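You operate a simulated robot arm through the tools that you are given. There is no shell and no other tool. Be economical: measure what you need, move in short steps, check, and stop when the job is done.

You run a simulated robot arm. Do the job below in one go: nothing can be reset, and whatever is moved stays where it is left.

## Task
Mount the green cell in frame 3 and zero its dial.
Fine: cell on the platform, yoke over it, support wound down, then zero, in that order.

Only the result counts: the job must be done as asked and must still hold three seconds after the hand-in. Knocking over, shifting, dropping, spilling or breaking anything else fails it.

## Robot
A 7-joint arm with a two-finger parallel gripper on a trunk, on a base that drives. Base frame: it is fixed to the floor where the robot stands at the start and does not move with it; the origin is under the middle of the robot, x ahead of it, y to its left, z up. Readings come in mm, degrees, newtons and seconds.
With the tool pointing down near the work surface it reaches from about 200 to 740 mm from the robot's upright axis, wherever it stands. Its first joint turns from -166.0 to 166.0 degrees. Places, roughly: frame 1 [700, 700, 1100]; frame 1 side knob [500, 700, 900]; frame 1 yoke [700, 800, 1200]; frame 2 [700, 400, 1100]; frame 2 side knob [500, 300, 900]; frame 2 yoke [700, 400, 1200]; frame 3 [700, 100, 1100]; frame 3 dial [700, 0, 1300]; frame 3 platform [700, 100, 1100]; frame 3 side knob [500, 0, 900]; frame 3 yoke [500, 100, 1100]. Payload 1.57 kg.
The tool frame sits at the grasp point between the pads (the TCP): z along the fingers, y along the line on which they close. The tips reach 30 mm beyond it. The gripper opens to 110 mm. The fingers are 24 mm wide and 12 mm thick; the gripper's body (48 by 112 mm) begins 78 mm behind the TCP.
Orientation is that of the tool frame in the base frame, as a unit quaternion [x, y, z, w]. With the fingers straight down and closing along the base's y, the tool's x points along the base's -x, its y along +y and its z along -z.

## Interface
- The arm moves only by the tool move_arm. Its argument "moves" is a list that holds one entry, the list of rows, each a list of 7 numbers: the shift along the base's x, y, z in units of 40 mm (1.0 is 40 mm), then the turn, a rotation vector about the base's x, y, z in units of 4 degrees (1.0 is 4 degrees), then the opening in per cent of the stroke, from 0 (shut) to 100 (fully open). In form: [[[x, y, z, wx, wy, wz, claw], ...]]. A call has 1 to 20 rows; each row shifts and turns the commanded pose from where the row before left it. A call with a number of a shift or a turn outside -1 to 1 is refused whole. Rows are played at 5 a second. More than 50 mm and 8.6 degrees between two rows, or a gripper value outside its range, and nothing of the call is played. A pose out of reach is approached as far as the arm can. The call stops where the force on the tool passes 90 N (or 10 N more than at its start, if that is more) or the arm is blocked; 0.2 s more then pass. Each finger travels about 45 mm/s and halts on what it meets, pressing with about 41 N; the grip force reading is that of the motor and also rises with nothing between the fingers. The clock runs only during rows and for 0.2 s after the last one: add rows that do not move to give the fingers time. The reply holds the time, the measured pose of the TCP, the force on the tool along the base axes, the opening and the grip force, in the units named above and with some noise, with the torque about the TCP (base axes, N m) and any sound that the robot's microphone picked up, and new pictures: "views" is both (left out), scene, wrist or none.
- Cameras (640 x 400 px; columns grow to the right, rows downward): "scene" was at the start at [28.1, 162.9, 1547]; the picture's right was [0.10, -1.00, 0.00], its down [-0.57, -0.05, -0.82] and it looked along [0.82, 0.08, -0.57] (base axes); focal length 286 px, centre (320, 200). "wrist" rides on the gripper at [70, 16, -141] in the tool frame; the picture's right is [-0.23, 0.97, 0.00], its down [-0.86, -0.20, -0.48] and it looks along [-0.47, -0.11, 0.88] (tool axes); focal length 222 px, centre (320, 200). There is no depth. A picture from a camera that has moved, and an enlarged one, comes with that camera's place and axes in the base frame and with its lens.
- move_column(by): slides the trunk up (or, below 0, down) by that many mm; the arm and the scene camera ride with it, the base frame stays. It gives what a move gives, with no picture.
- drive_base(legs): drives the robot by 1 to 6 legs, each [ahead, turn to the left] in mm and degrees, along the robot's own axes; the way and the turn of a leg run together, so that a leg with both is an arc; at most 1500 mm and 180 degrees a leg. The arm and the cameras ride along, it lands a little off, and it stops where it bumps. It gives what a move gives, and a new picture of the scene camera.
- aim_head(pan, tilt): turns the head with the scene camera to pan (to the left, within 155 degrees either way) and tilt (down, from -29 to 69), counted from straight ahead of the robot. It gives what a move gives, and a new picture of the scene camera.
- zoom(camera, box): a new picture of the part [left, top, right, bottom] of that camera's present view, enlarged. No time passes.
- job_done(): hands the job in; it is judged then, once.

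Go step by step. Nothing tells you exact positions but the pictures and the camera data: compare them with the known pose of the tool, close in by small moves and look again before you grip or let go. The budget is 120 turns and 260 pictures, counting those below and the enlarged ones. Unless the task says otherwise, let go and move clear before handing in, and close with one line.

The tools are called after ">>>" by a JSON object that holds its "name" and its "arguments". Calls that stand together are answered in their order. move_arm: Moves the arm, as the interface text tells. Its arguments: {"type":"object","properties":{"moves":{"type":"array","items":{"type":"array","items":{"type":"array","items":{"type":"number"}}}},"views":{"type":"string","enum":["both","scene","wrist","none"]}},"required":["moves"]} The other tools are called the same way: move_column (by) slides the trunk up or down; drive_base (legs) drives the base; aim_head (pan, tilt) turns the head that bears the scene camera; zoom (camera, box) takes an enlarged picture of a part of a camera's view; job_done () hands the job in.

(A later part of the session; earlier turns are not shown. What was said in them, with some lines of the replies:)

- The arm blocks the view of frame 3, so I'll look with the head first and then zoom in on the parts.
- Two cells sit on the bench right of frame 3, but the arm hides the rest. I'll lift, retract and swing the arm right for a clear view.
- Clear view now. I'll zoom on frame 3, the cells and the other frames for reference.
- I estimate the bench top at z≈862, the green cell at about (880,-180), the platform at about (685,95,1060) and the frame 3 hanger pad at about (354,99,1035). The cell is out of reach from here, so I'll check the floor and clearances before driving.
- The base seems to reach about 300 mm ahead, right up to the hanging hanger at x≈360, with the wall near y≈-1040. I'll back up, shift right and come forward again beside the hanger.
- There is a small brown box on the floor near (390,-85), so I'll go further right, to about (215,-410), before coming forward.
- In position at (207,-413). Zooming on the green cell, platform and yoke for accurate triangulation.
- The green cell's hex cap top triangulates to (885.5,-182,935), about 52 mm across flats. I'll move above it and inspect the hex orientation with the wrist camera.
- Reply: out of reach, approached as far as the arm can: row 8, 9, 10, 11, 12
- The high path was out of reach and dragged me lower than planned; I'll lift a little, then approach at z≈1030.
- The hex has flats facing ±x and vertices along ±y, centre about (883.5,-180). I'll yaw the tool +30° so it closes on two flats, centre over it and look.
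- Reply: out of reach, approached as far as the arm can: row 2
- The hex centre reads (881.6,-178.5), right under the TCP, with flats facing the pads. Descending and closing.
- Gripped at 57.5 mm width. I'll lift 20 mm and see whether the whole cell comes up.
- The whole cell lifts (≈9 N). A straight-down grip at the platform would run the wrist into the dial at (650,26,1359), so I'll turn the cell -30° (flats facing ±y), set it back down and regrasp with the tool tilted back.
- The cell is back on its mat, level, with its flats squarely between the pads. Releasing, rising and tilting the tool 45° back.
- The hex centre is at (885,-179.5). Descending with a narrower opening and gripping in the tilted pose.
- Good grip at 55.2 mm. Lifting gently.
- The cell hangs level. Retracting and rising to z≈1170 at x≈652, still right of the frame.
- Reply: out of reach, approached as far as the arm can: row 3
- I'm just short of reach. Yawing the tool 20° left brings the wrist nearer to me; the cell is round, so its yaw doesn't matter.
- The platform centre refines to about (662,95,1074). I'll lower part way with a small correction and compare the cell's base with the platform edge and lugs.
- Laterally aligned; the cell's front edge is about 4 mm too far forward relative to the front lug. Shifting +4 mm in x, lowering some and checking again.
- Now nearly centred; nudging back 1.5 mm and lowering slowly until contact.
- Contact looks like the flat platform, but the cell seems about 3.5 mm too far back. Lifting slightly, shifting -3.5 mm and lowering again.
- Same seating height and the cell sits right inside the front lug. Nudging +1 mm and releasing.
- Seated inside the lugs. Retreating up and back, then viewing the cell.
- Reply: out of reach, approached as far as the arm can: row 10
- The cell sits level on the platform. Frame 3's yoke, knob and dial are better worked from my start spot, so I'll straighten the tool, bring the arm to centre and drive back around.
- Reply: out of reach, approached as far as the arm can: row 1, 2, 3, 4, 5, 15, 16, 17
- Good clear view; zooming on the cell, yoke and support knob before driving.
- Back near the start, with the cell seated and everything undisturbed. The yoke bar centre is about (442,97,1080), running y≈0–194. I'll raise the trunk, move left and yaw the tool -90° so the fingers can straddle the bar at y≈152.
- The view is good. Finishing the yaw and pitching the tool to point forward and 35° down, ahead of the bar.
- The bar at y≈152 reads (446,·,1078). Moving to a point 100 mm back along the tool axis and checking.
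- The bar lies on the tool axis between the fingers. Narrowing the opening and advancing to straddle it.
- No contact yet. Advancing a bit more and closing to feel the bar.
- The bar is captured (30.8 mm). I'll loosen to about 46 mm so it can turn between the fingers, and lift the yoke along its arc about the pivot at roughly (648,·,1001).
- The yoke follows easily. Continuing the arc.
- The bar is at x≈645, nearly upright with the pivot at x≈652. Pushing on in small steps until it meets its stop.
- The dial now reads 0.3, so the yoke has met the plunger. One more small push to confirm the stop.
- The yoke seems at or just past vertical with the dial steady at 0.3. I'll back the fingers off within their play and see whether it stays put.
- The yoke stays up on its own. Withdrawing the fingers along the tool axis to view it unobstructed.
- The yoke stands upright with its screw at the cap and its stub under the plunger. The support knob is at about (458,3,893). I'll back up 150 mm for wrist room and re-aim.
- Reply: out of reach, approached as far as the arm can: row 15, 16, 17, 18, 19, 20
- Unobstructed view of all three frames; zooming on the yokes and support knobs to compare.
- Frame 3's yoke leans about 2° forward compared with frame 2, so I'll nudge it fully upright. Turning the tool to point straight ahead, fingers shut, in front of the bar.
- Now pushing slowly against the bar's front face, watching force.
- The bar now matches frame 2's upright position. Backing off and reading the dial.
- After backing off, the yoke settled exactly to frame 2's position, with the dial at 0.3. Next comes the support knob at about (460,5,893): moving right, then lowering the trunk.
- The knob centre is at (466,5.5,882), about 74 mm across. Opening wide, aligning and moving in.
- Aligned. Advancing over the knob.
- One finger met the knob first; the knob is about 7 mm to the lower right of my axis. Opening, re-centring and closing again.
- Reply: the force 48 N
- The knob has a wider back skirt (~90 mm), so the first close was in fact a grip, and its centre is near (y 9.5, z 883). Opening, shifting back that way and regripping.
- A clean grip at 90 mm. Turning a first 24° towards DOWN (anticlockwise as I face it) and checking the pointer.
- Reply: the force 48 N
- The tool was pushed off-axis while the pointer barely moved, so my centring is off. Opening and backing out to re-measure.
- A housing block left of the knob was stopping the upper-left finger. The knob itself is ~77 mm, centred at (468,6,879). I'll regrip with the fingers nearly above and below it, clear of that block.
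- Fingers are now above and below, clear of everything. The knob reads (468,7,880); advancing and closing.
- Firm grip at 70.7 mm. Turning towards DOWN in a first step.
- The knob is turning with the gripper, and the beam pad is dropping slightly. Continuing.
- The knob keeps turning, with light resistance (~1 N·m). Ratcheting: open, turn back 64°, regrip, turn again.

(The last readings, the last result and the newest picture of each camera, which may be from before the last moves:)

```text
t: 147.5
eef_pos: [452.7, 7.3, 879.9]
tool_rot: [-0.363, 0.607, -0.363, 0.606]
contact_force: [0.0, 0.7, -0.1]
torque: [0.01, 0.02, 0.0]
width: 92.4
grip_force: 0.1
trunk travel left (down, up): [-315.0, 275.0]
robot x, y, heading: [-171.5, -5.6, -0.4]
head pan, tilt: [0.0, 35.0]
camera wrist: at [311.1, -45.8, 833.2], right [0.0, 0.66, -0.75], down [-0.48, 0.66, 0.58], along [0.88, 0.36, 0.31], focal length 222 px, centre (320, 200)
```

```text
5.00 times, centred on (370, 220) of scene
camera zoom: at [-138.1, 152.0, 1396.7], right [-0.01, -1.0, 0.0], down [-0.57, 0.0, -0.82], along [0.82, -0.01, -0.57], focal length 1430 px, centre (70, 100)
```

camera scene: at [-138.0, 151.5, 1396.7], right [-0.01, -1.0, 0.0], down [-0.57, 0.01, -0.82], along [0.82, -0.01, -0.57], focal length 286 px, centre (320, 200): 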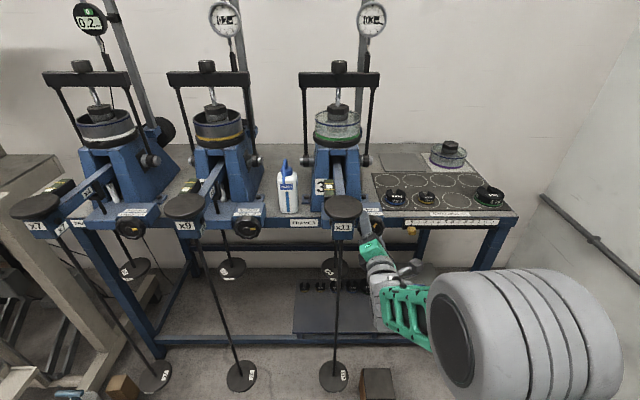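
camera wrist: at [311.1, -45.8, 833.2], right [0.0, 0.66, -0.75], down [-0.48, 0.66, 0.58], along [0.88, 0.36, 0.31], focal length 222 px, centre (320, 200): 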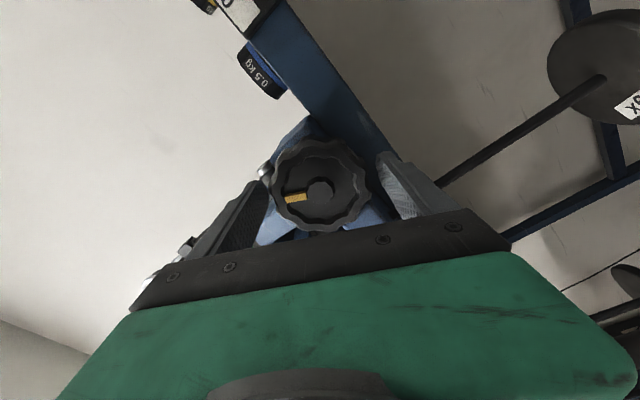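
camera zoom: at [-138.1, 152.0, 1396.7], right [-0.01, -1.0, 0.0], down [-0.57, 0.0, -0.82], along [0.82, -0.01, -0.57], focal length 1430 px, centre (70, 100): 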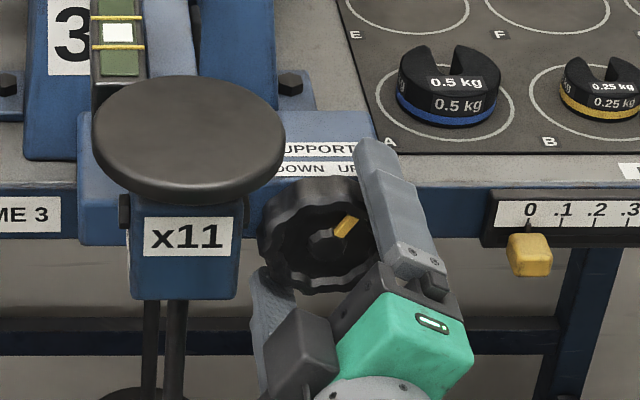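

The pointer has moved ~50° and the beam pad has dropped further. Regripping and turning again.

>>> {"name": "move_arm", "arguments": {"moves": [[[0, 0, 0, 0, 0, 0, 55], [0, 0, 0, 0, 0, 0, 55], [0, 0, 0, 0, 0, 0, 55], [0, 0, 0, -1, 0, 0, 55], [0, 0, 0, -1, 0, 0, 55], [0, 0, 0, -1, 0, 0, 55], [0, 0, 0, -1, 0, 0, 55], [0, 0, 0, -1, 0, 0, 55], [0, 0, 0, -1, 0, 0, 55], [0, 0, 0, -1, 0, 0, 55], [0, 0, 0, -1, 0, 0, 55], [0, 0, 0, -1, 0, 0, 55], [0, 0, 0, -1, 0, 0, 55], [0, 0, 0, -1, 0, 0, 55], [0, 0, 0, -1, 0, 0, 55], [0, 0, 0, -1, 0, 0, 55], [0, 0, 0, -1, 0, 0, 55], [0, 0, 0, -1, 0, 0, 55], [0, 0, 0, 0, 0, 0, 55]]], "views": "wrist"}}

>>> {"name": "move_arm", "arguments": {"moves": [[[0, 0, 0, 0, 0, 0, 84], [0, 0, 0, 0, 0, 0, 84], [0, 0, 0, 1, 0, 0, 84], [0, 0, 0, 1, 0, 0, 84], [0, 0, 0, 1, 0, 0, 84], [0, 0, 0, 1, 0, 0, 84], [0, 0, 0, 1, 0, 0, 84], [0, 0, 0, 1, 0, 0, 84], [0, 0, 0, 1, 0, 0, 84], [0, 0, 0, 1, 0, 0, 84], [0, 0, 0, 1, 0, 0, 84], [0, 0, 0, 1, 0, 0, 84], [0, 0, 0, 1, 0, 0, 84], [0, 0, 0, 1, 0, 0, 84], [0, 0, 0, 1, 0, 0, 84], [0, 0, 0, 1, 0, 0, 84], [0, 0, 0, 1, 0, 0, 84], [0, 0, 0, 0, 0, 0, 84]]], "views": "none"}}

>>> {"name": "zoom", "arguments": {"camera": "scene", "box": [330, 180, 410, 260]}}

```text
t: 151.5
eef_pos: [453.2, 6.9, 880.6]
tool_rot: [0.618, -0.345, 0.619, -0.341]
contact_force: [-3.7, -2.4, -9.3]
torque: [0.77, -1.31, 0.54]
width: 70.5
grip_force: 44.6
trunk travel left (down, up): [-315.0, 275.0]
robot x, y, heading: [-166.3, -3.3, -0.8]
head pan, tilt: [0.0, 35.0]
camera wrist: at [311.2, -60.2, 902.9], right [0.0, -0.32, -0.95], down [-0.48, 0.83, -0.28], along [0.88, 0.45, -0.15], focal length 222 px, centre (320, 200)
```

wrist: 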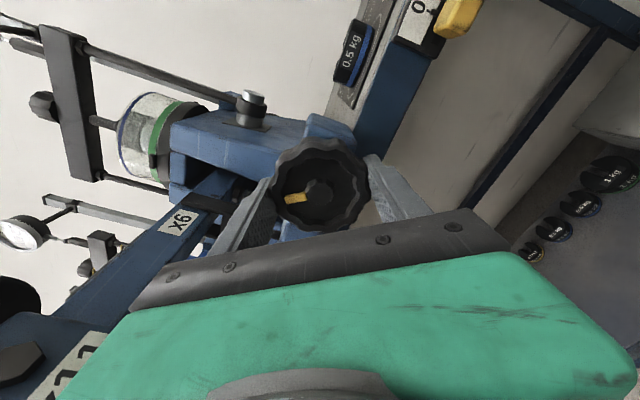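

```text
t: 155.3
eef_pos: [453.8, 6.9, 880.1]
tool_rot: [-0.364, 0.607, -0.363, 0.606]
contact_force: [0.1, 0.2, 0.2]
torque: [0.02, 0.01, -0.01]
width: 92.3
grip_force: 0.0
trunk travel left (down, up): [-315.0, 275.0]
robot x, y, heading: [-167.3, -2.0, -0.5]
head pan, tilt: [0.0, 35.0]
```

```text
5.00 times, centred on (370, 220) of scene
camera zoom: at [-138.1, 152.0, 1396.7], right [-0.01, -1.0, 0.0], down [-0.57, 0.0, -0.82], along [0.82, -0.01, -0.57], focal length 1430 px, centre (70, 100)
```

zoom: 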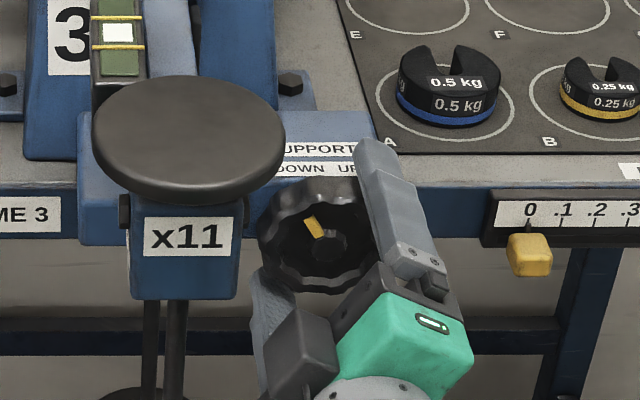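

The pointer is at 11 o'clock and the beam seems to have settled on the cell. I'll keep winding the support well clear, watching for an end stop.

>>> {"name": "move_arm", "arguments": {"moves": [[[0, 0, 0, 0, 0, 0, 55], [0, 0, 0, 0, 0, 0, 55], [0, 0, 0, 0, 0, 0, 55], [0, 0, 0, -1, 0, 0, 55], [0, 0, 0, -1, 0, 0, 55], [0, 0, 0, -1, 0, 0, 55], [0, 0, 0, -1, 0, 0, 55], [0, 0, 0, -1, 0, 0, 55], [0, 0, 0, -1, 0, 0, 55], [0, 0, 0, -1, 0, 0, 55], [0, 0, 0, -1, 0, 0, 55], [0, 0, 0, -1, 0, 0, 55], [0, 0, 0, -1, 0, 0, 55], [0, 0, 0, -1, 0, 0, 55], [0, 0, 0, -1, 0, 0, 55], [0, 0, 0, -1, 0, 0, 55], [0, 0, 0, -1, 0, 0, 55], [0, 0, 0, -1, 0, 0, 55], [0, 0, 0, 0, 0, 0, 55]]], "views": "none"}}

>>> {"name": "move_arm", "arguments": {"moves": [[[0, 0, 0, 0, 0, 0, 84], [0, 0, 0, 0, 0, 0, 84], [0, 0, 0, 1, 0, 0, 84], [0, 0, 0, 1, 0, 0, 84], [0, 0, 0, 1, 0, 0, 84], [0, 0, 0, 1, 0, 0, 84], [0, 0, 0, 1, 0, 0, 84], [0, 0, 0, 1, 0, 0, 84], [0, 0, 0, 1, 0, 0, 84], [0, 0, 0, 1, 0, 0, 84], [0, 0, 0, 1, 0, 0, 84], [0, 0, 0, 1, 0, 0, 84], [0, 0, 0, 1, 0, 0, 84], [0, 0, 0, 1, 0, 0, 84], [0, 0, 0, 1, 0, 0, 84], [0, 0, 0, 1, 0, 0, 84], [0, 0, 0, 1, 0, 0, 84], [0, 0, 0, 0, 0, 0, 84]]], "views": "none"}}

>>> {"name": "zoom", "arguments": {"camera": "scene", "box": [330, 180, 410, 260]}}

```text
t: 159.3
eef_pos: [454.8, 6.7, 880.0]
tool_rot: [0.618, -0.344, 0.619, -0.342]
contact_force: [-0.1, -2.6, -3.2]
torque: [1.75, -0.15, 0.23]
width: 71.1
grip_force: 44.6
trunk travel left (down, up): [-315.0, 275.0]
robot x, y, heading: [-166.8, -0.9, -0.2]
head pan, tilt: [0.0, 35.0]
```

```text
t: 163.1
eef_pos: [453.6, 7.1, 881.2]
tool_rot: [-0.364, 0.607, -0.364, 0.606]
contact_force: [-0.6, -0.9, 0.2]
torque: [0.01, 0.01, 0.03]
width: 92.4
grip_force: 0.2
trunk travel left (down, up): [-315.0, 275.0]
robot x, y, heading: [-168.7, -3.7, -0.3]
head pan, tilt: [0.0, 35.0]
```

```text
5.00 times, centred on (370, 220) of scene
camera zoom: at [-138.1, 152.0, 1396.7], right [-0.01, -1.0, 0.0], down [-0.57, 0.0, -0.82], along [0.82, -0.01, -0.57], focal length 1430 px, centre (70, 100)
```

zoom: 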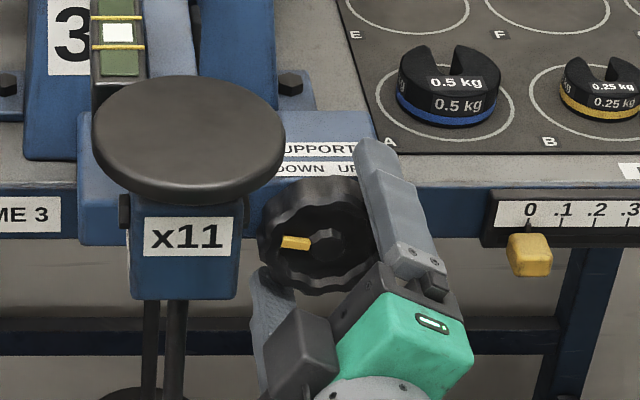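

Pointer at 9 o'clock; torque rose to 1.75 N·m, so the stop may be near. One more cycle.

>>> {"name": "move_arm", "arguments": {"moves": [[[0, 0, 0, 0, 0, 0, 55], [0, 0, 0, 0, 0, 0, 55], [0, 0, 0, 0, 0, 0, 55], [0, 0, 0, -1, 0, 0, 55], [0, 0, 0, -1, 0, 0, 55], [0, 0, 0, -1, 0, 0, 55], [0, 0, 0, -1, 0, 0, 55], [0, 0, 0, -1, 0, 0, 55], [0, 0, 0, -1, 0, 0, 55], [0, 0, 0, -1, 0, 0, 55], [0, 0, 0, -1, 0, 0, 55], [0, 0, 0, -1, 0, 0, 55], [0, 0, 0, -1, 0, 0, 55], [0, 0, 0, -1, 0, 0, 55], [0, 0, 0, -1, 0, 0, 55], [0, 0, 0, -1, 0, 0, 55], [0, 0, 0, -1, 0, 0, 55], [0, 0, 0, -1, 0, 0, 55], [0, 0, 0, 0, 0, 0, 55]]], "views": "none"}}

>>> {"name": "move_arm", "arguments": {"moves": [[[0, 0, 0, 0, 0, 0, 84], [0, 0, 0, 0, 0, 0, 84], [0, 0, 0, 1, 0, 0, 84], [0, 0, 0, 1, 0, 0, 84], [0, 0, 0, 1, 0, 0, 84], [0, 0, 0, 1, 0, 0, 84], [0, 0, 0, 1, 0, 0, 84], [0, 0, 0, 1, 0, 0, 84], [0, 0, 0, 1, 0, 0, 84], [0, 0, 0, 1, 0, 0, 84], [0, 0, 0, 1, 0, 0, 84], [0, 0, 0, 1, 0, 0, 84], [0, 0, 0, 1, 0, 0, 84], [0, 0, 0, 1, 0, 0, 84], [0, 0, 0, 1, 0, 0, 84], [0, 0, 0, 1, 0, 0, 84], [0, 0, 0, 1, 0, 0, 84], [0, 0, 0, 0, 0, 0, 84]]], "views": "none"}}

>>> {"name": "zoom", "arguments": {"camera": "scene", "box": [330, 180, 410, 260]}}

>>> {"name": "zoom", "arguments": {"camera": "scene", "box": [170, 60, 410, 260]}}

```text
t: 167.1
eef_pos: [453.8, 6.8, 881.2]
tool_rot: [0.617, -0.345, 0.619, -0.342]
contact_force: [1.2, -4.4, -4.6]
torque: [1.87, -0.33, -0.07]
width: 70.9
grip_force: 44.4
trunk travel left (down, up): [-315.0, 275.0]
robot x, y, heading: [-165.1, -1.0, -0.5]
head pan, tilt: [0.0, 35.0]
```

```text
t: 170.9
eef_pos: [454.2, 8.6, 879.8]
tool_rot: [-0.363, 0.607, -0.365, 0.605]
contact_force: [0.0, -0.8, 0.6]
torque: [0.01, 0.0, -0.02]
width: 92.3
grip_force: 0.1
trunk travel left (down, up): [-315.0, 275.0]
robot x, y, heading: [-167.2, -4.5, -0.6]
head pan, tilt: [0.0, 35.0]
```

```text
5.00 times, centred on (370, 220) of scene
camera zoom: at [-138.1, 152.0, 1396.7], right [-0.01, -1.0, 0.0], down [-0.57, 0.0, -0.82], along [0.82, -0.01, -0.57], focal length 1430 px, centre (70, 100)
```

zoom: 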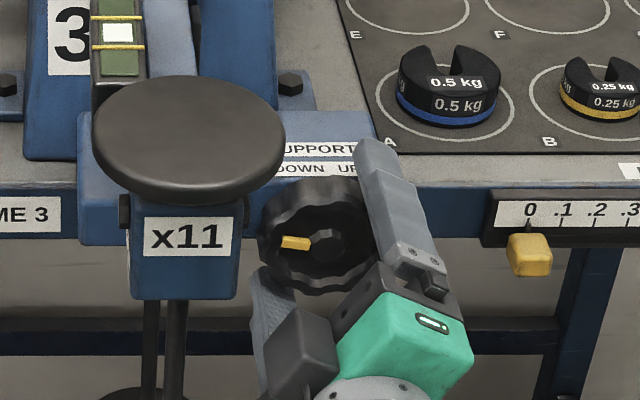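

```text
2.00 times, centred on (290, 160) of scene
camera zoom: at [-138.1, 152.0, 1396.7], right [-0.01, -1.0, 0.0], down [-0.57, 0.0, -0.82], along [0.82, -0.01, -0.57], focal length 572 px, centre (380, 280)
```

zoom: 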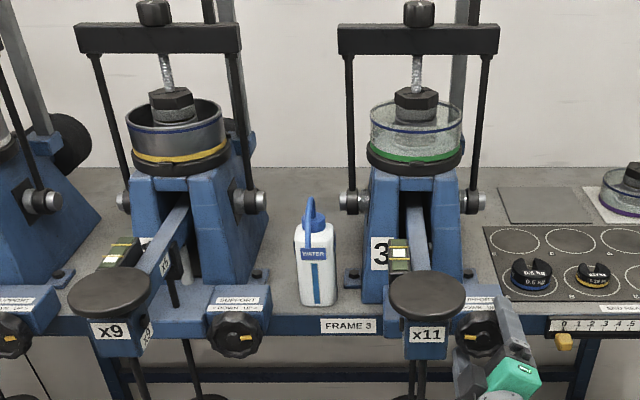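

The pointer no longer moves past 9 o'clock, so the support is at its stop, and the beam sits level with frame 2's. Releasing, retreating right and raising the trunk to work on the dial.

>>> {"name": "move_arm", "arguments": {"moves": [[[-0.5, 0, 0, 0, 0, 0, 84], [-0.7, -0.2, 0, 0, 0, 0, 84], [-0.7, -0.6, 0, 0, 0, 0, 84], [-0.3, -0.9, 0, 0, 0, 0, 84], [0, -0.6, 0, 0, 0, 0, 84]]], "views": "none"}}

>>> {"name": "move_column", "arguments": {"by": 270}}

>>> {"name": "aim_head", "arguments": {"pan": -8, "tilt": 25}}

>>> {"name": "zoom", "arguments": {"camera": "scene", "box": [290, 100, 390, 200]}}

```text
t: 172.1
eef_pos: [366.4, -83.9, 879.7]
tool_rot: [-0.365, 0.606, -0.365, 0.605]
contact_force: [-0.1, 0.2, -0.2]
torque: [0.04, 0.01, 0.02]
width: 92.1
grip_force: 0.1
trunk travel left (down, up): [-315.0, 275.0]
robot x, y, heading: [-167.9, -1.2, -0.6]
head pan, tilt: [0.0, 35.0]
```

```text
t: 174.8
eef_pos: [365.8, -85.1, 1150.3]
tool_rot: [-0.364, 0.607, -0.364, 0.606]
contact_force: [0.6, -0.7, -0.2]
torque: [-0.01, -0.01, -0.01]
width: 92.2
grip_force: 0.0
trunk travel left (down, up): [-585.0, 5.0]
robot x, y, heading: [-168.5, -3.8, -0.6]
head pan, tilt: [0.0, 35.0]
```

```text
t: 175.6
eef_pos: [366.4, -84.3, 1148.9]
tool_rot: [-0.364, 0.606, -0.364, 0.606]
contact_force: [-0.2, -0.1, -0.6]
torque: [-0.01, 0.02, 0.04]
width: 92.5
grip_force: 0.0
trunk travel left (down, up): [-585.0, 5.0]
robot x, y, heading: [-165.8, -0.6, -0.3]
head pan, tilt: [-8.0, 25.0]
camera scene: at [-135.0, 139.2, 1682.4], right [-0.15, -0.99, 0.0], down [-0.42, 0.06, -0.91], along [0.9, -0.13, -0.42], focal length 286 px, centre (320, 200)
```

scene: 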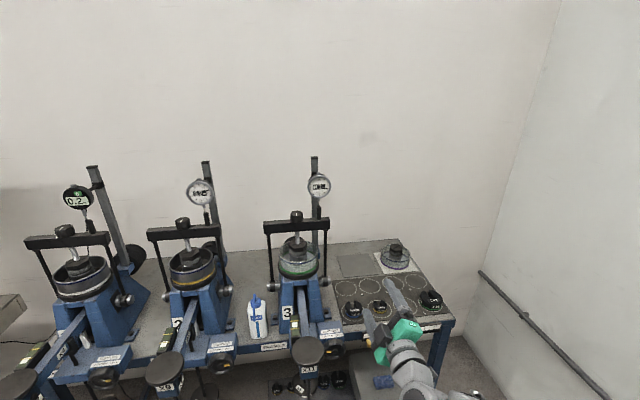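

```text
4.00 times, centred on (340, 150) of scene
camera zoom: at [-135.0, 139.2, 1682.4], right [-0.15, -0.99, 0.0], down [-0.42, 0.06, -0.91], along [0.9, -0.13, -0.42], focal length 1144 px, centre (240, 400)
```

zoom: 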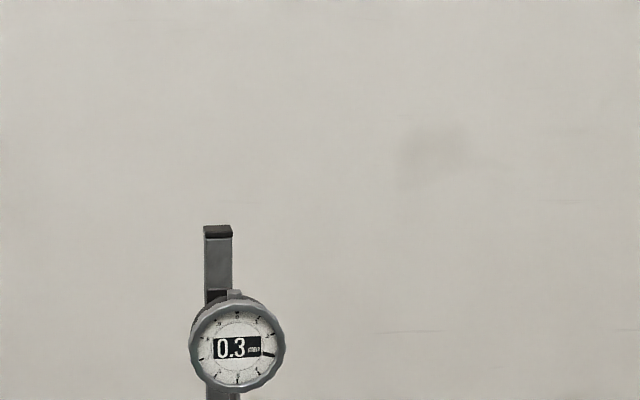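

The dial reads 0.3 with the needle at .3, so the bezel must turn about 105° clockwise. It is centred at about (647,26,1360), ~71 mm across; moving in front of it.

>>> {"name": "move_arm", "arguments": {"moves": [[[0.5, 0, 0.88, 0, 0, 0, 84], [0.5, 0, 0.88, 0, 0, 0, 84], [0.5, 0, 0.88, 0, 0, 0, 84], [0.5, 0, 0.88, 0, 0, 0, 84], [0.5, 0, 0.88, 0, 0, 0, 84], [0.5, 0, 0.88, 0, 0, 0, 84], [0.4, 0.9, 0, 0.8, 0, 0, 84], [0.4, 0.9, 0, 0.8, 0, 0, 84], [0.4, 0.95, 0, 0.8, 0, 0, 84], [0, 0, 0, 0, 0, 0, 84]]]}}

>>> {"name": "zoom", "arguments": {"camera": "wrist", "box": [220, 90, 420, 220]}}

```text
t: 177.8
eef_pos: [533.9, 27.2, 1362.3]
tool_rot: [-0.312, 0.635, -0.312, 0.634]
contact_force: [0.4, 0.4, -0.1]
torque: [0.02, -0.03, -0.04]
width: 92.3
grip_force: 0.1
trunk travel left (down, up): [-585.0, 5.0]
robot x, y, heading: [-167.4, -2.2, -0.3]
head pan, tilt: [-8.0, 25.0]
camera scene: at [-135.0, 139.1, 1682.5], right [-0.15, -0.99, 0.0], down [-0.42, 0.06, -0.91], along [0.9, -0.13, -0.42], focal length 286 px, centre (320, 200)
camera wrist: at [392.0, -18.0, 1306.5], right [0.0, 0.78, -0.63], down [-0.48, 0.56, 0.68], along [0.88, 0.3, 0.37], focal length 222 px, centre (320, 200)
```

scene: 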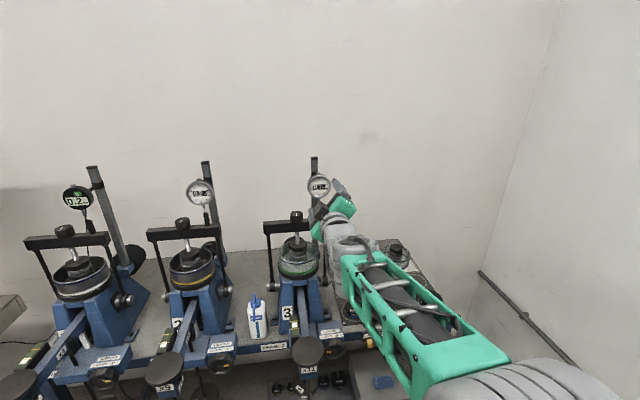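
wrist: 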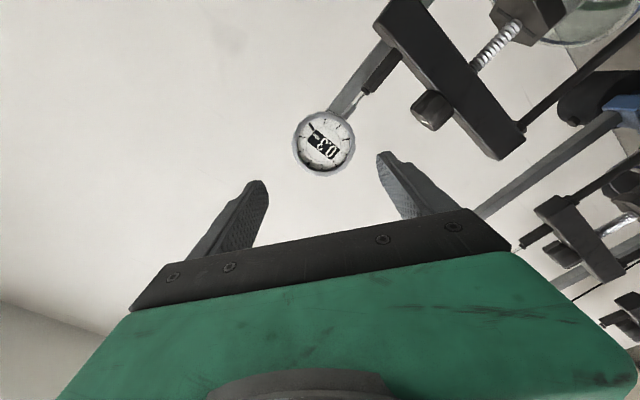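

```text
3.08 times, centred on (320, 155) of wrist
camera zoom: at [392.0, -18.0, 1306.5], right [0.0, 0.78, -0.63], down [-0.48, 0.56, 0.68], along [0.88, 0.3, 0.37], focal length 684 px, centre (320, 338)
```

zoom: 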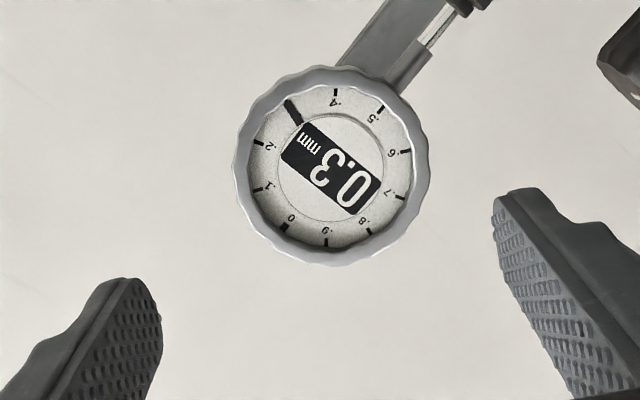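

Dial centre refines to (656,26,1356.5). Aligning and approaching partway for a recheck.

>>> {"name": "move_arm", "arguments": {"moves": [[[0.5, -0.03, -0.14, 0, 0, 0, 84], [0.8, 0, 0, 0, 0, 0, 84], [0.6, 0, 0, 0, 0, 0, 84], [0, 0, 0, 0, 0, 0, 84]]], "views": "none"}}

>>> {"name": "zoom", "arguments": {"camera": "wrist", "box": [220, 90, 420, 220]}}

>>> {"name": "zoom", "arguments": {"camera": "scene", "box": [280, 150, 360, 230]}}

```text
t: 178.8
eef_pos: [611.5, 24.9, 1356.3]
tool_rot: [-0.312, 0.636, -0.312, 0.634]
contact_force: [-0.5, -0.7, 0.1]
torque: [-0.05, -0.01, 0.0]
width: 92.6
grip_force: 0.0
trunk travel left (down, up): [-585.0, 5.0]
robot x, y, heading: [-168.1, 0.0, -0.6]
head pan, tilt: [-8.0, 25.0]
```

```text
3.08 times, centred on (320, 155) of wrist
camera zoom: at [468.5, -19.6, 1300.5], right [0.0, 0.77, -0.63], down [-0.48, 0.56, 0.68], along [0.88, 0.3, 0.37], focal length 684 px, centre (320, 338)
```

zoom: 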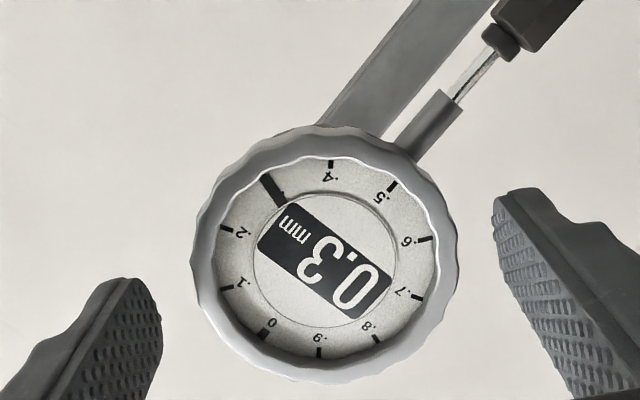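

```text
5.00 times, centred on (320, 190) of scene
camera zoom: at [-135.1, 139.1, 1682.5], right [-0.15, -0.99, 0.0], down [-0.42, 0.06, -0.91], along [0.9, -0.13, -0.42], focal length 1430 px, centre (320, 250)
```

zoom: 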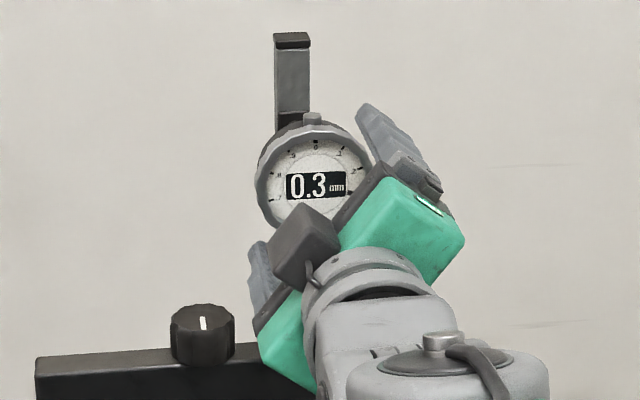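

>>> {"name": "move_arm", "arguments": {"moves": [[[0.2, 0.06, 0.01, 0, 0, 0, 84], [0.32, 0, 0, 0, 0, 0, 84], [0, 0, 0, 0, 0, 0, 84], [0, 0, 0, 0, 0, 0, 60], [0, 0, 0, 0, 0, 0, 60], [0, 0, 0, 0, 0, 0, 60]]], "views": "none"}}

>>> {"name": "zoom", "arguments": {"camera": "wrist", "box": [220, 90, 420, 220]}}

>>> {"name": "zoom", "arguments": {"camera": "scene", "box": [280, 150, 360, 230]}}

```text
t: 180.2
eef_pos: [630.8, 27.6, 1356.4]
tool_rot: [-0.313, 0.635, -0.312, 0.634]
contact_force: [1.9, -0.3, -0.1]
torque: [0.0, -0.23, 0.07]
width: 71.1
grip_force: 28.2
trunk travel left (down, up): [-585.0, 5.0]
robot x, y, heading: [-168.1, -2.4, -0.4]
head pan, tilt: [-8.0, 25.0]
```

```text
3.08 times, centred on (320, 155) of wrist
camera zoom: at [488.7, -17.6, 1300.6], right [0.0, 0.77, -0.63], down [-0.48, 0.56, 0.68], along [0.88, 0.3, 0.37], focal length 684 px, centre (320, 338)
```

zoom: 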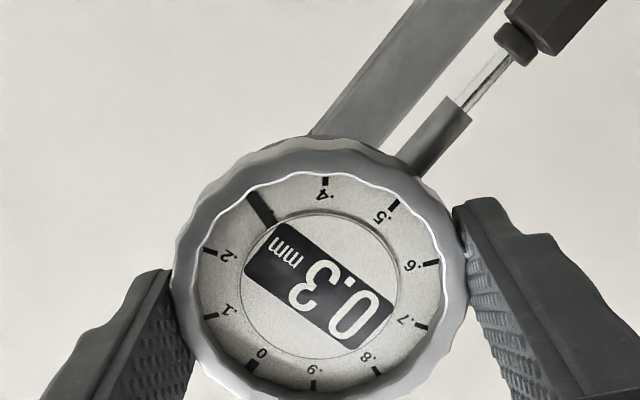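

```text
5.00 times, centred on (320, 190) of scene
camera zoom: at [-134.6, 139.2, 1682.5], right [-0.15, -0.99, 0.0], down [-0.42, 0.06, -0.91], along [0.9, -0.13, -0.42], focal length 1430 px, centre (320, 250)
```

zoom: 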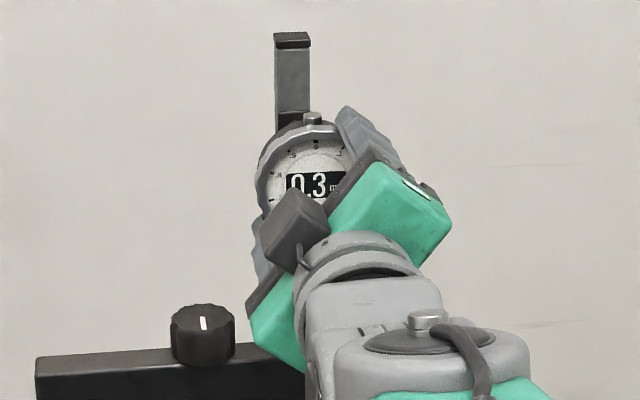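

The bezel is gripped cleanly with almost no side load. Turning 20° clockwise to see the effect.

>>> {"name": "move_arm", "arguments": {"moves": [[[0, 0, 0, 1, 0, 0, 60], [0, 0, 0, 1, 0, 0, 60], [0, 0, 0, 1, 0, 0, 60], [0, 0, 0, 1, 0, 0, 60], [0, 0, 0, 1, 0, 0, 60], [0, 0, 0, 0, 0, 0, 60]]], "views": "none"}}

>>> {"name": "zoom", "arguments": {"camera": "wrist", "box": [220, 90, 420, 220]}}

```text
t: 181.6
eef_pos: [631.7, 25.6, 1356.7]
tool_rot: [-0.196, 0.68, -0.196, 0.679]
contact_force: [2.7, -0.8, 2.5]
torque: [0.0, -1.05, -0.03]
width: 71.2
grip_force: 44.5
trunk travel left (down, up): [-585.0, 5.0]
robot x, y, heading: [-166.9, 1.4, -0.4]
head pan, tilt: [-8.0, 25.0]
```

```text
3.08 times, centred on (320, 155) of wrist
camera zoom: at [488.7, 3.8, 1288.6], right [0.0, 0.94, -0.33], down [-0.48, 0.29, 0.83], along [0.88, 0.16, 0.45], focal length 684 px, centre (320, 338)
```

zoom: 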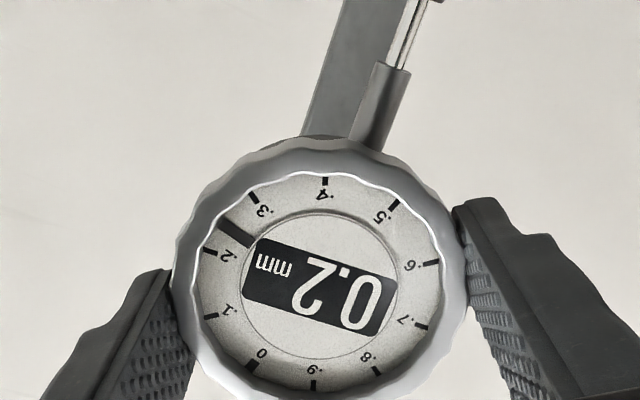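

Working: the reading falls as the bezel turns. Continuing, then fine-tuning.

>>> {"name": "move_arm", "arguments": {"moves": [[[0, 0, 0, 1, 0, 0, 60], [0, 0, 0, 1, 0, 0, 60], [0, 0, 0, 1, 0, 0, 60], [0, 0, 0, 1, 0, 0, 60], [0, 0, 0, 1, 0, 0, 60], [0, 0, 0, 1, 0, 0, 60], [0, 0, 0, 1, 0, 0, 60], [0, 0, 0, 1, 0, 0, 60], [0, 0, 0, 1, 0, 0, 60], [0, 0, 0, 1, 0, 0, 60], [0, 0, 0, 1, 0, 0, 60], [0, 0, 0, 1, 0, 0, 60], [0, 0, 0, 1, 0, 0, 60], [0, 0, 0, 1, 0, 0, 60], [0, 0, 0, 1, 0, 0, 60], [0, 0, 0, 1, 0, 0, 60], [0, 0, 0, 1, 0, 0, 60], [0, 0, 0, 1, 0, 0, 60], [0, 0, 0, 0, 0, 0, 60]]], "views": "none"}}

>>> {"name": "zoom", "arguments": {"camera": "wrist", "box": [220, 90, 420, 220]}}

```text
t: 185.6
eef_pos: [630.3, 24.8, 1354.5]
tool_rot: [0.24, 0.666, 0.24, 0.665]
contact_force: [5.4, -5.8, 9.0]
torque: [-0.01, -0.41, -0.54]
width: 70.7
grip_force: 44.8
trunk travel left (down, up): [-585.0, 5.0]
robot x, y, heading: [-169.1, -2.1, -0.6]
head pan, tilt: [-8.0, 25.0]
```

```text
3.08 times, centred on (320, 155) of wrist
camera zoom: at [488.7, 82.8, 1312.8], right [0.0, 0.6, 0.8], down [-0.48, -0.7, 0.53], along [0.88, -0.38, 0.29], focal length 684 px, centre (320, 338)
```

zoom: 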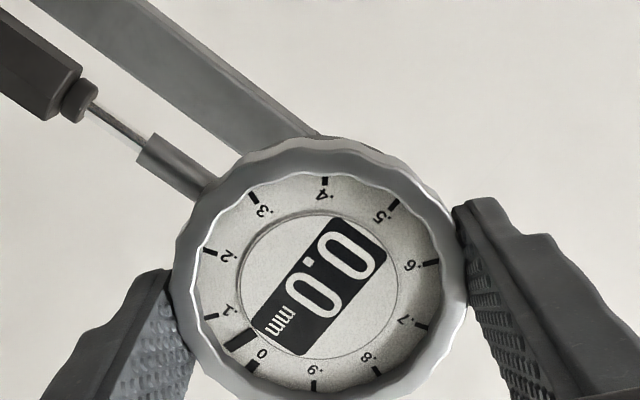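

Now about 0.04; turning a further ~15°.

>>> {"name": "move_arm", "arguments": {"moves": [[[0, 0, 0, 1, 0, 0, 60], [0, 0, 0, 1, 0, 0, 60], [0, 0, 0, 1, 0, 0, 60], [0, 0, 0, 0.75, 0, 0, 60], [0, 0, 0, 0, 0, 0, 60]]], "views": "none"}}

>>> {"name": "zoom", "arguments": {"camera": "wrist", "box": [240, 110, 390, 220]}}

```text
t: 186.8
eef_pos: [630.2, 25.2, 1355.9]
tool_rot: [0.324, 0.629, 0.325, 0.628]
contact_force: [5.1, -6.8, 8.0]
torque: [-0.05, -0.53, -0.45]
width: 70.9
grip_force: 44.9
trunk travel left (down, up): [-585.0, 5.0]
robot x, y, heading: [-166.5, -1.4, -0.6]
head pan, tilt: [-8.0, 25.0]
```

```text
3.64 times, centred on (315, 165) of wrist
camera zoom: at [488.6, 91.8, 1328.8], right [0.0, 0.38, 0.93], down [-0.48, -0.81, 0.33], along [0.88, -0.44, 0.18], focal length 808 px, centre (338, 327)
```

zoom: 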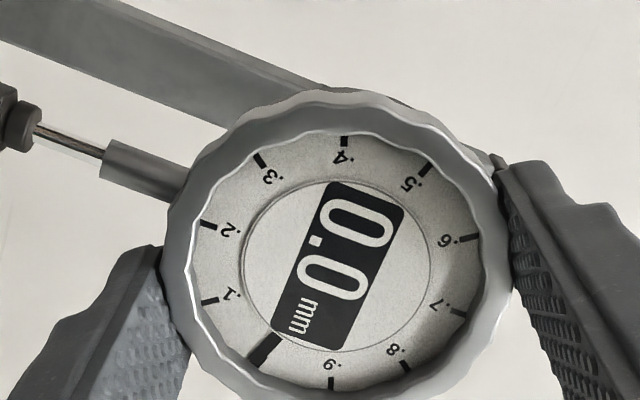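

The needle now covers the 0 mark and it reads 0.0. Releasing gently and backing straight out.

>>> {"name": "move_arm", "arguments": {"moves": [[[0, 0, 0, 0, 0, 0, 75], [0, 0, 0, 0, 0, 0, 84], [0, 0, 0, 0, 0, 0, 84], [-0.4, 0, 0, 0, 0, 0, 84], [-0.7, 0, 0, 0, 0, 0, 84], [-0.7, 0, 0, 0, 0, 0, 84], [0, 0, 0, 0, 0, 0, 84]]], "views": "none"}}

>>> {"name": "zoom", "arguments": {"camera": "wrist", "box": [240, 80, 400, 200]}}

```text
t: 188.4
eef_pos: [558.8, 27.2, 1355.4]
tool_rot: [0.324, 0.629, 0.325, 0.627]
contact_force: [0.2, 0.0, -0.1]
torque: [0.01, 0.02, -0.01]
width: 92.6
grip_force: 0.0
trunk travel left (down, up): [-585.0, 5.0]
robot x, y, heading: [-167.2, -3.4, -0.6]
head pan, tilt: [-8.0, 25.0]
```

```text
3.33 times, centred on (320, 140) of wrist
camera zoom: at [416.7, 93.2, 1328.2], right [0.0, 0.38, 0.93], down [-0.48, -0.81, 0.33], along [0.88, -0.44, 0.18], focal length 740 px, centre (320, 400)
```

zoom: 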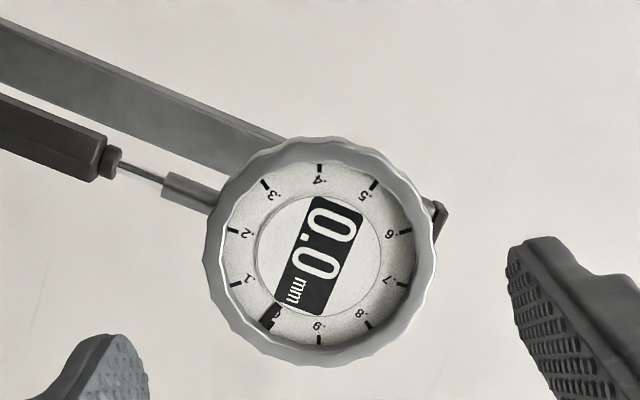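

The dial holds 0.0. Moving the arm clear and taking a final look at frame 3.

>>> {"name": "move_arm", "arguments": {"moves": [[[-0.8, -0.4, 0, 0, 0, 0, 60], [-0.8, -0.8, 0, 0, 0, 0, 60], [-0.5, -0.9, 0, 0, 0, 0, 60], [0, -1, 0, 0, 0, 0, 60], [0, -1, 0, 0, 0, 0, 60], [0, 0, 0, 0, 0, 0, 60]]], "views": "scene"}}

>>> {"name": "zoom", "arguments": {"camera": "scene", "box": [230, 150, 350, 250]}}

>>> {"name": "zoom", "arguments": {"camera": "scene", "box": [240, 250, 360, 380]}}

```text
t: 189.8
eef_pos: [474.7, -137.3, 1356.8]
tool_rot: [0.323, 0.629, 0.325, 0.628]
contact_force: [0.7, 0.1, -0.6]
torque: [0.02, 0.02, -0.02]
width: 66.0
grip_force: 0.1
trunk travel left (down, up): [-585.0, 5.0]
robot x, y, heading: [-165.9, -3.7, -0.4]
head pan, tilt: [-8.0, 25.0]
camera scene: at [-135.2, 139.1, 1682.5], right [-0.15, -0.99, 0.0], down [-0.42, 0.06, -0.91], along [0.9, -0.13, -0.42], focal length 286 px, centre (320, 200)
```

scene: 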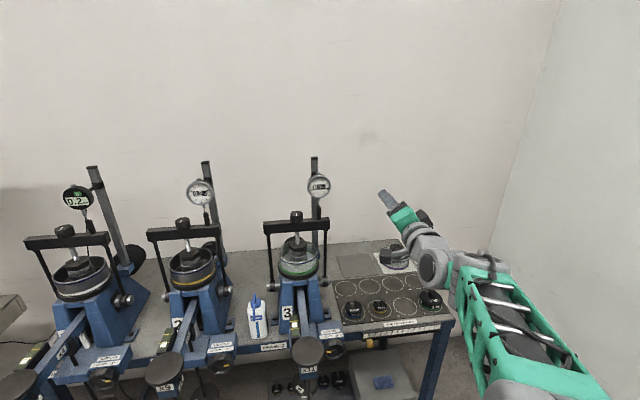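

```text
4.00 times, centred on (290, 200) of scene
camera zoom: at [-135.2, 139.1, 1682.5], right [-0.15, -0.99, 0.0], down [-0.42, 0.06, -0.91], along [0.9, -0.13, -0.42], focal length 1144 px, centre (440, 200)
```

zoom: 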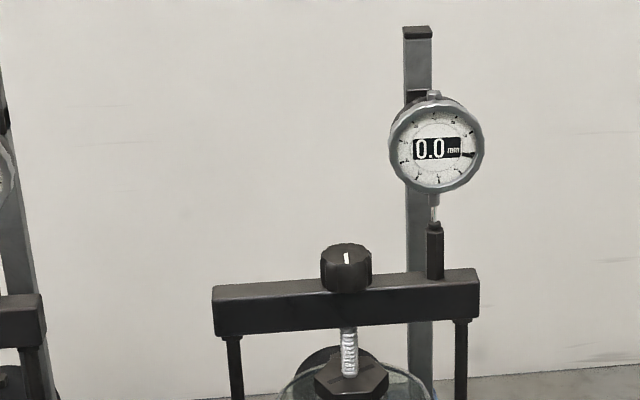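

```text
3.08 times, centred on (300, 315) of scene
camera zoom: at [-135.2, 139.1, 1682.5], right [-0.15, -0.99, 0.0], down [-0.42, 0.06, -0.91], along [0.9, -0.13, -0.42], focal length 880 px, centre (382, -154)
```

zoom: 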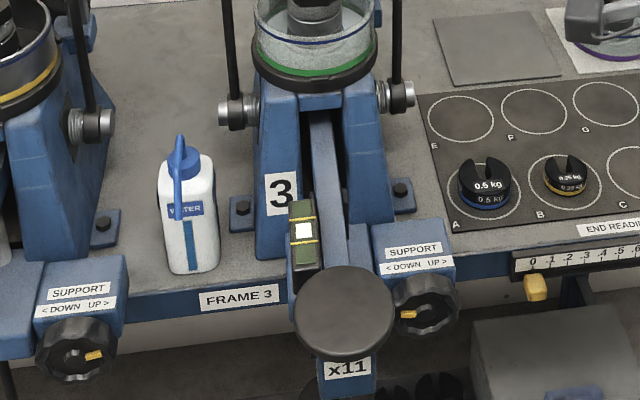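

Frame 3 now has the green cell on the platform, the yoke upright over it, the support wound down to its stop and the dial at 0.0. The arm is clear and nothing else looks moved, so I'm handing in.

>>> {"name": "job_done", "arguments": {}}

```text
The job is handed in.
```

The green cell is on frame 3's platform with the yoke upright over it. I wound the support down to its stop, then zeroed the dial by turning the bezel, and it read 0.0 mm when I handed in.
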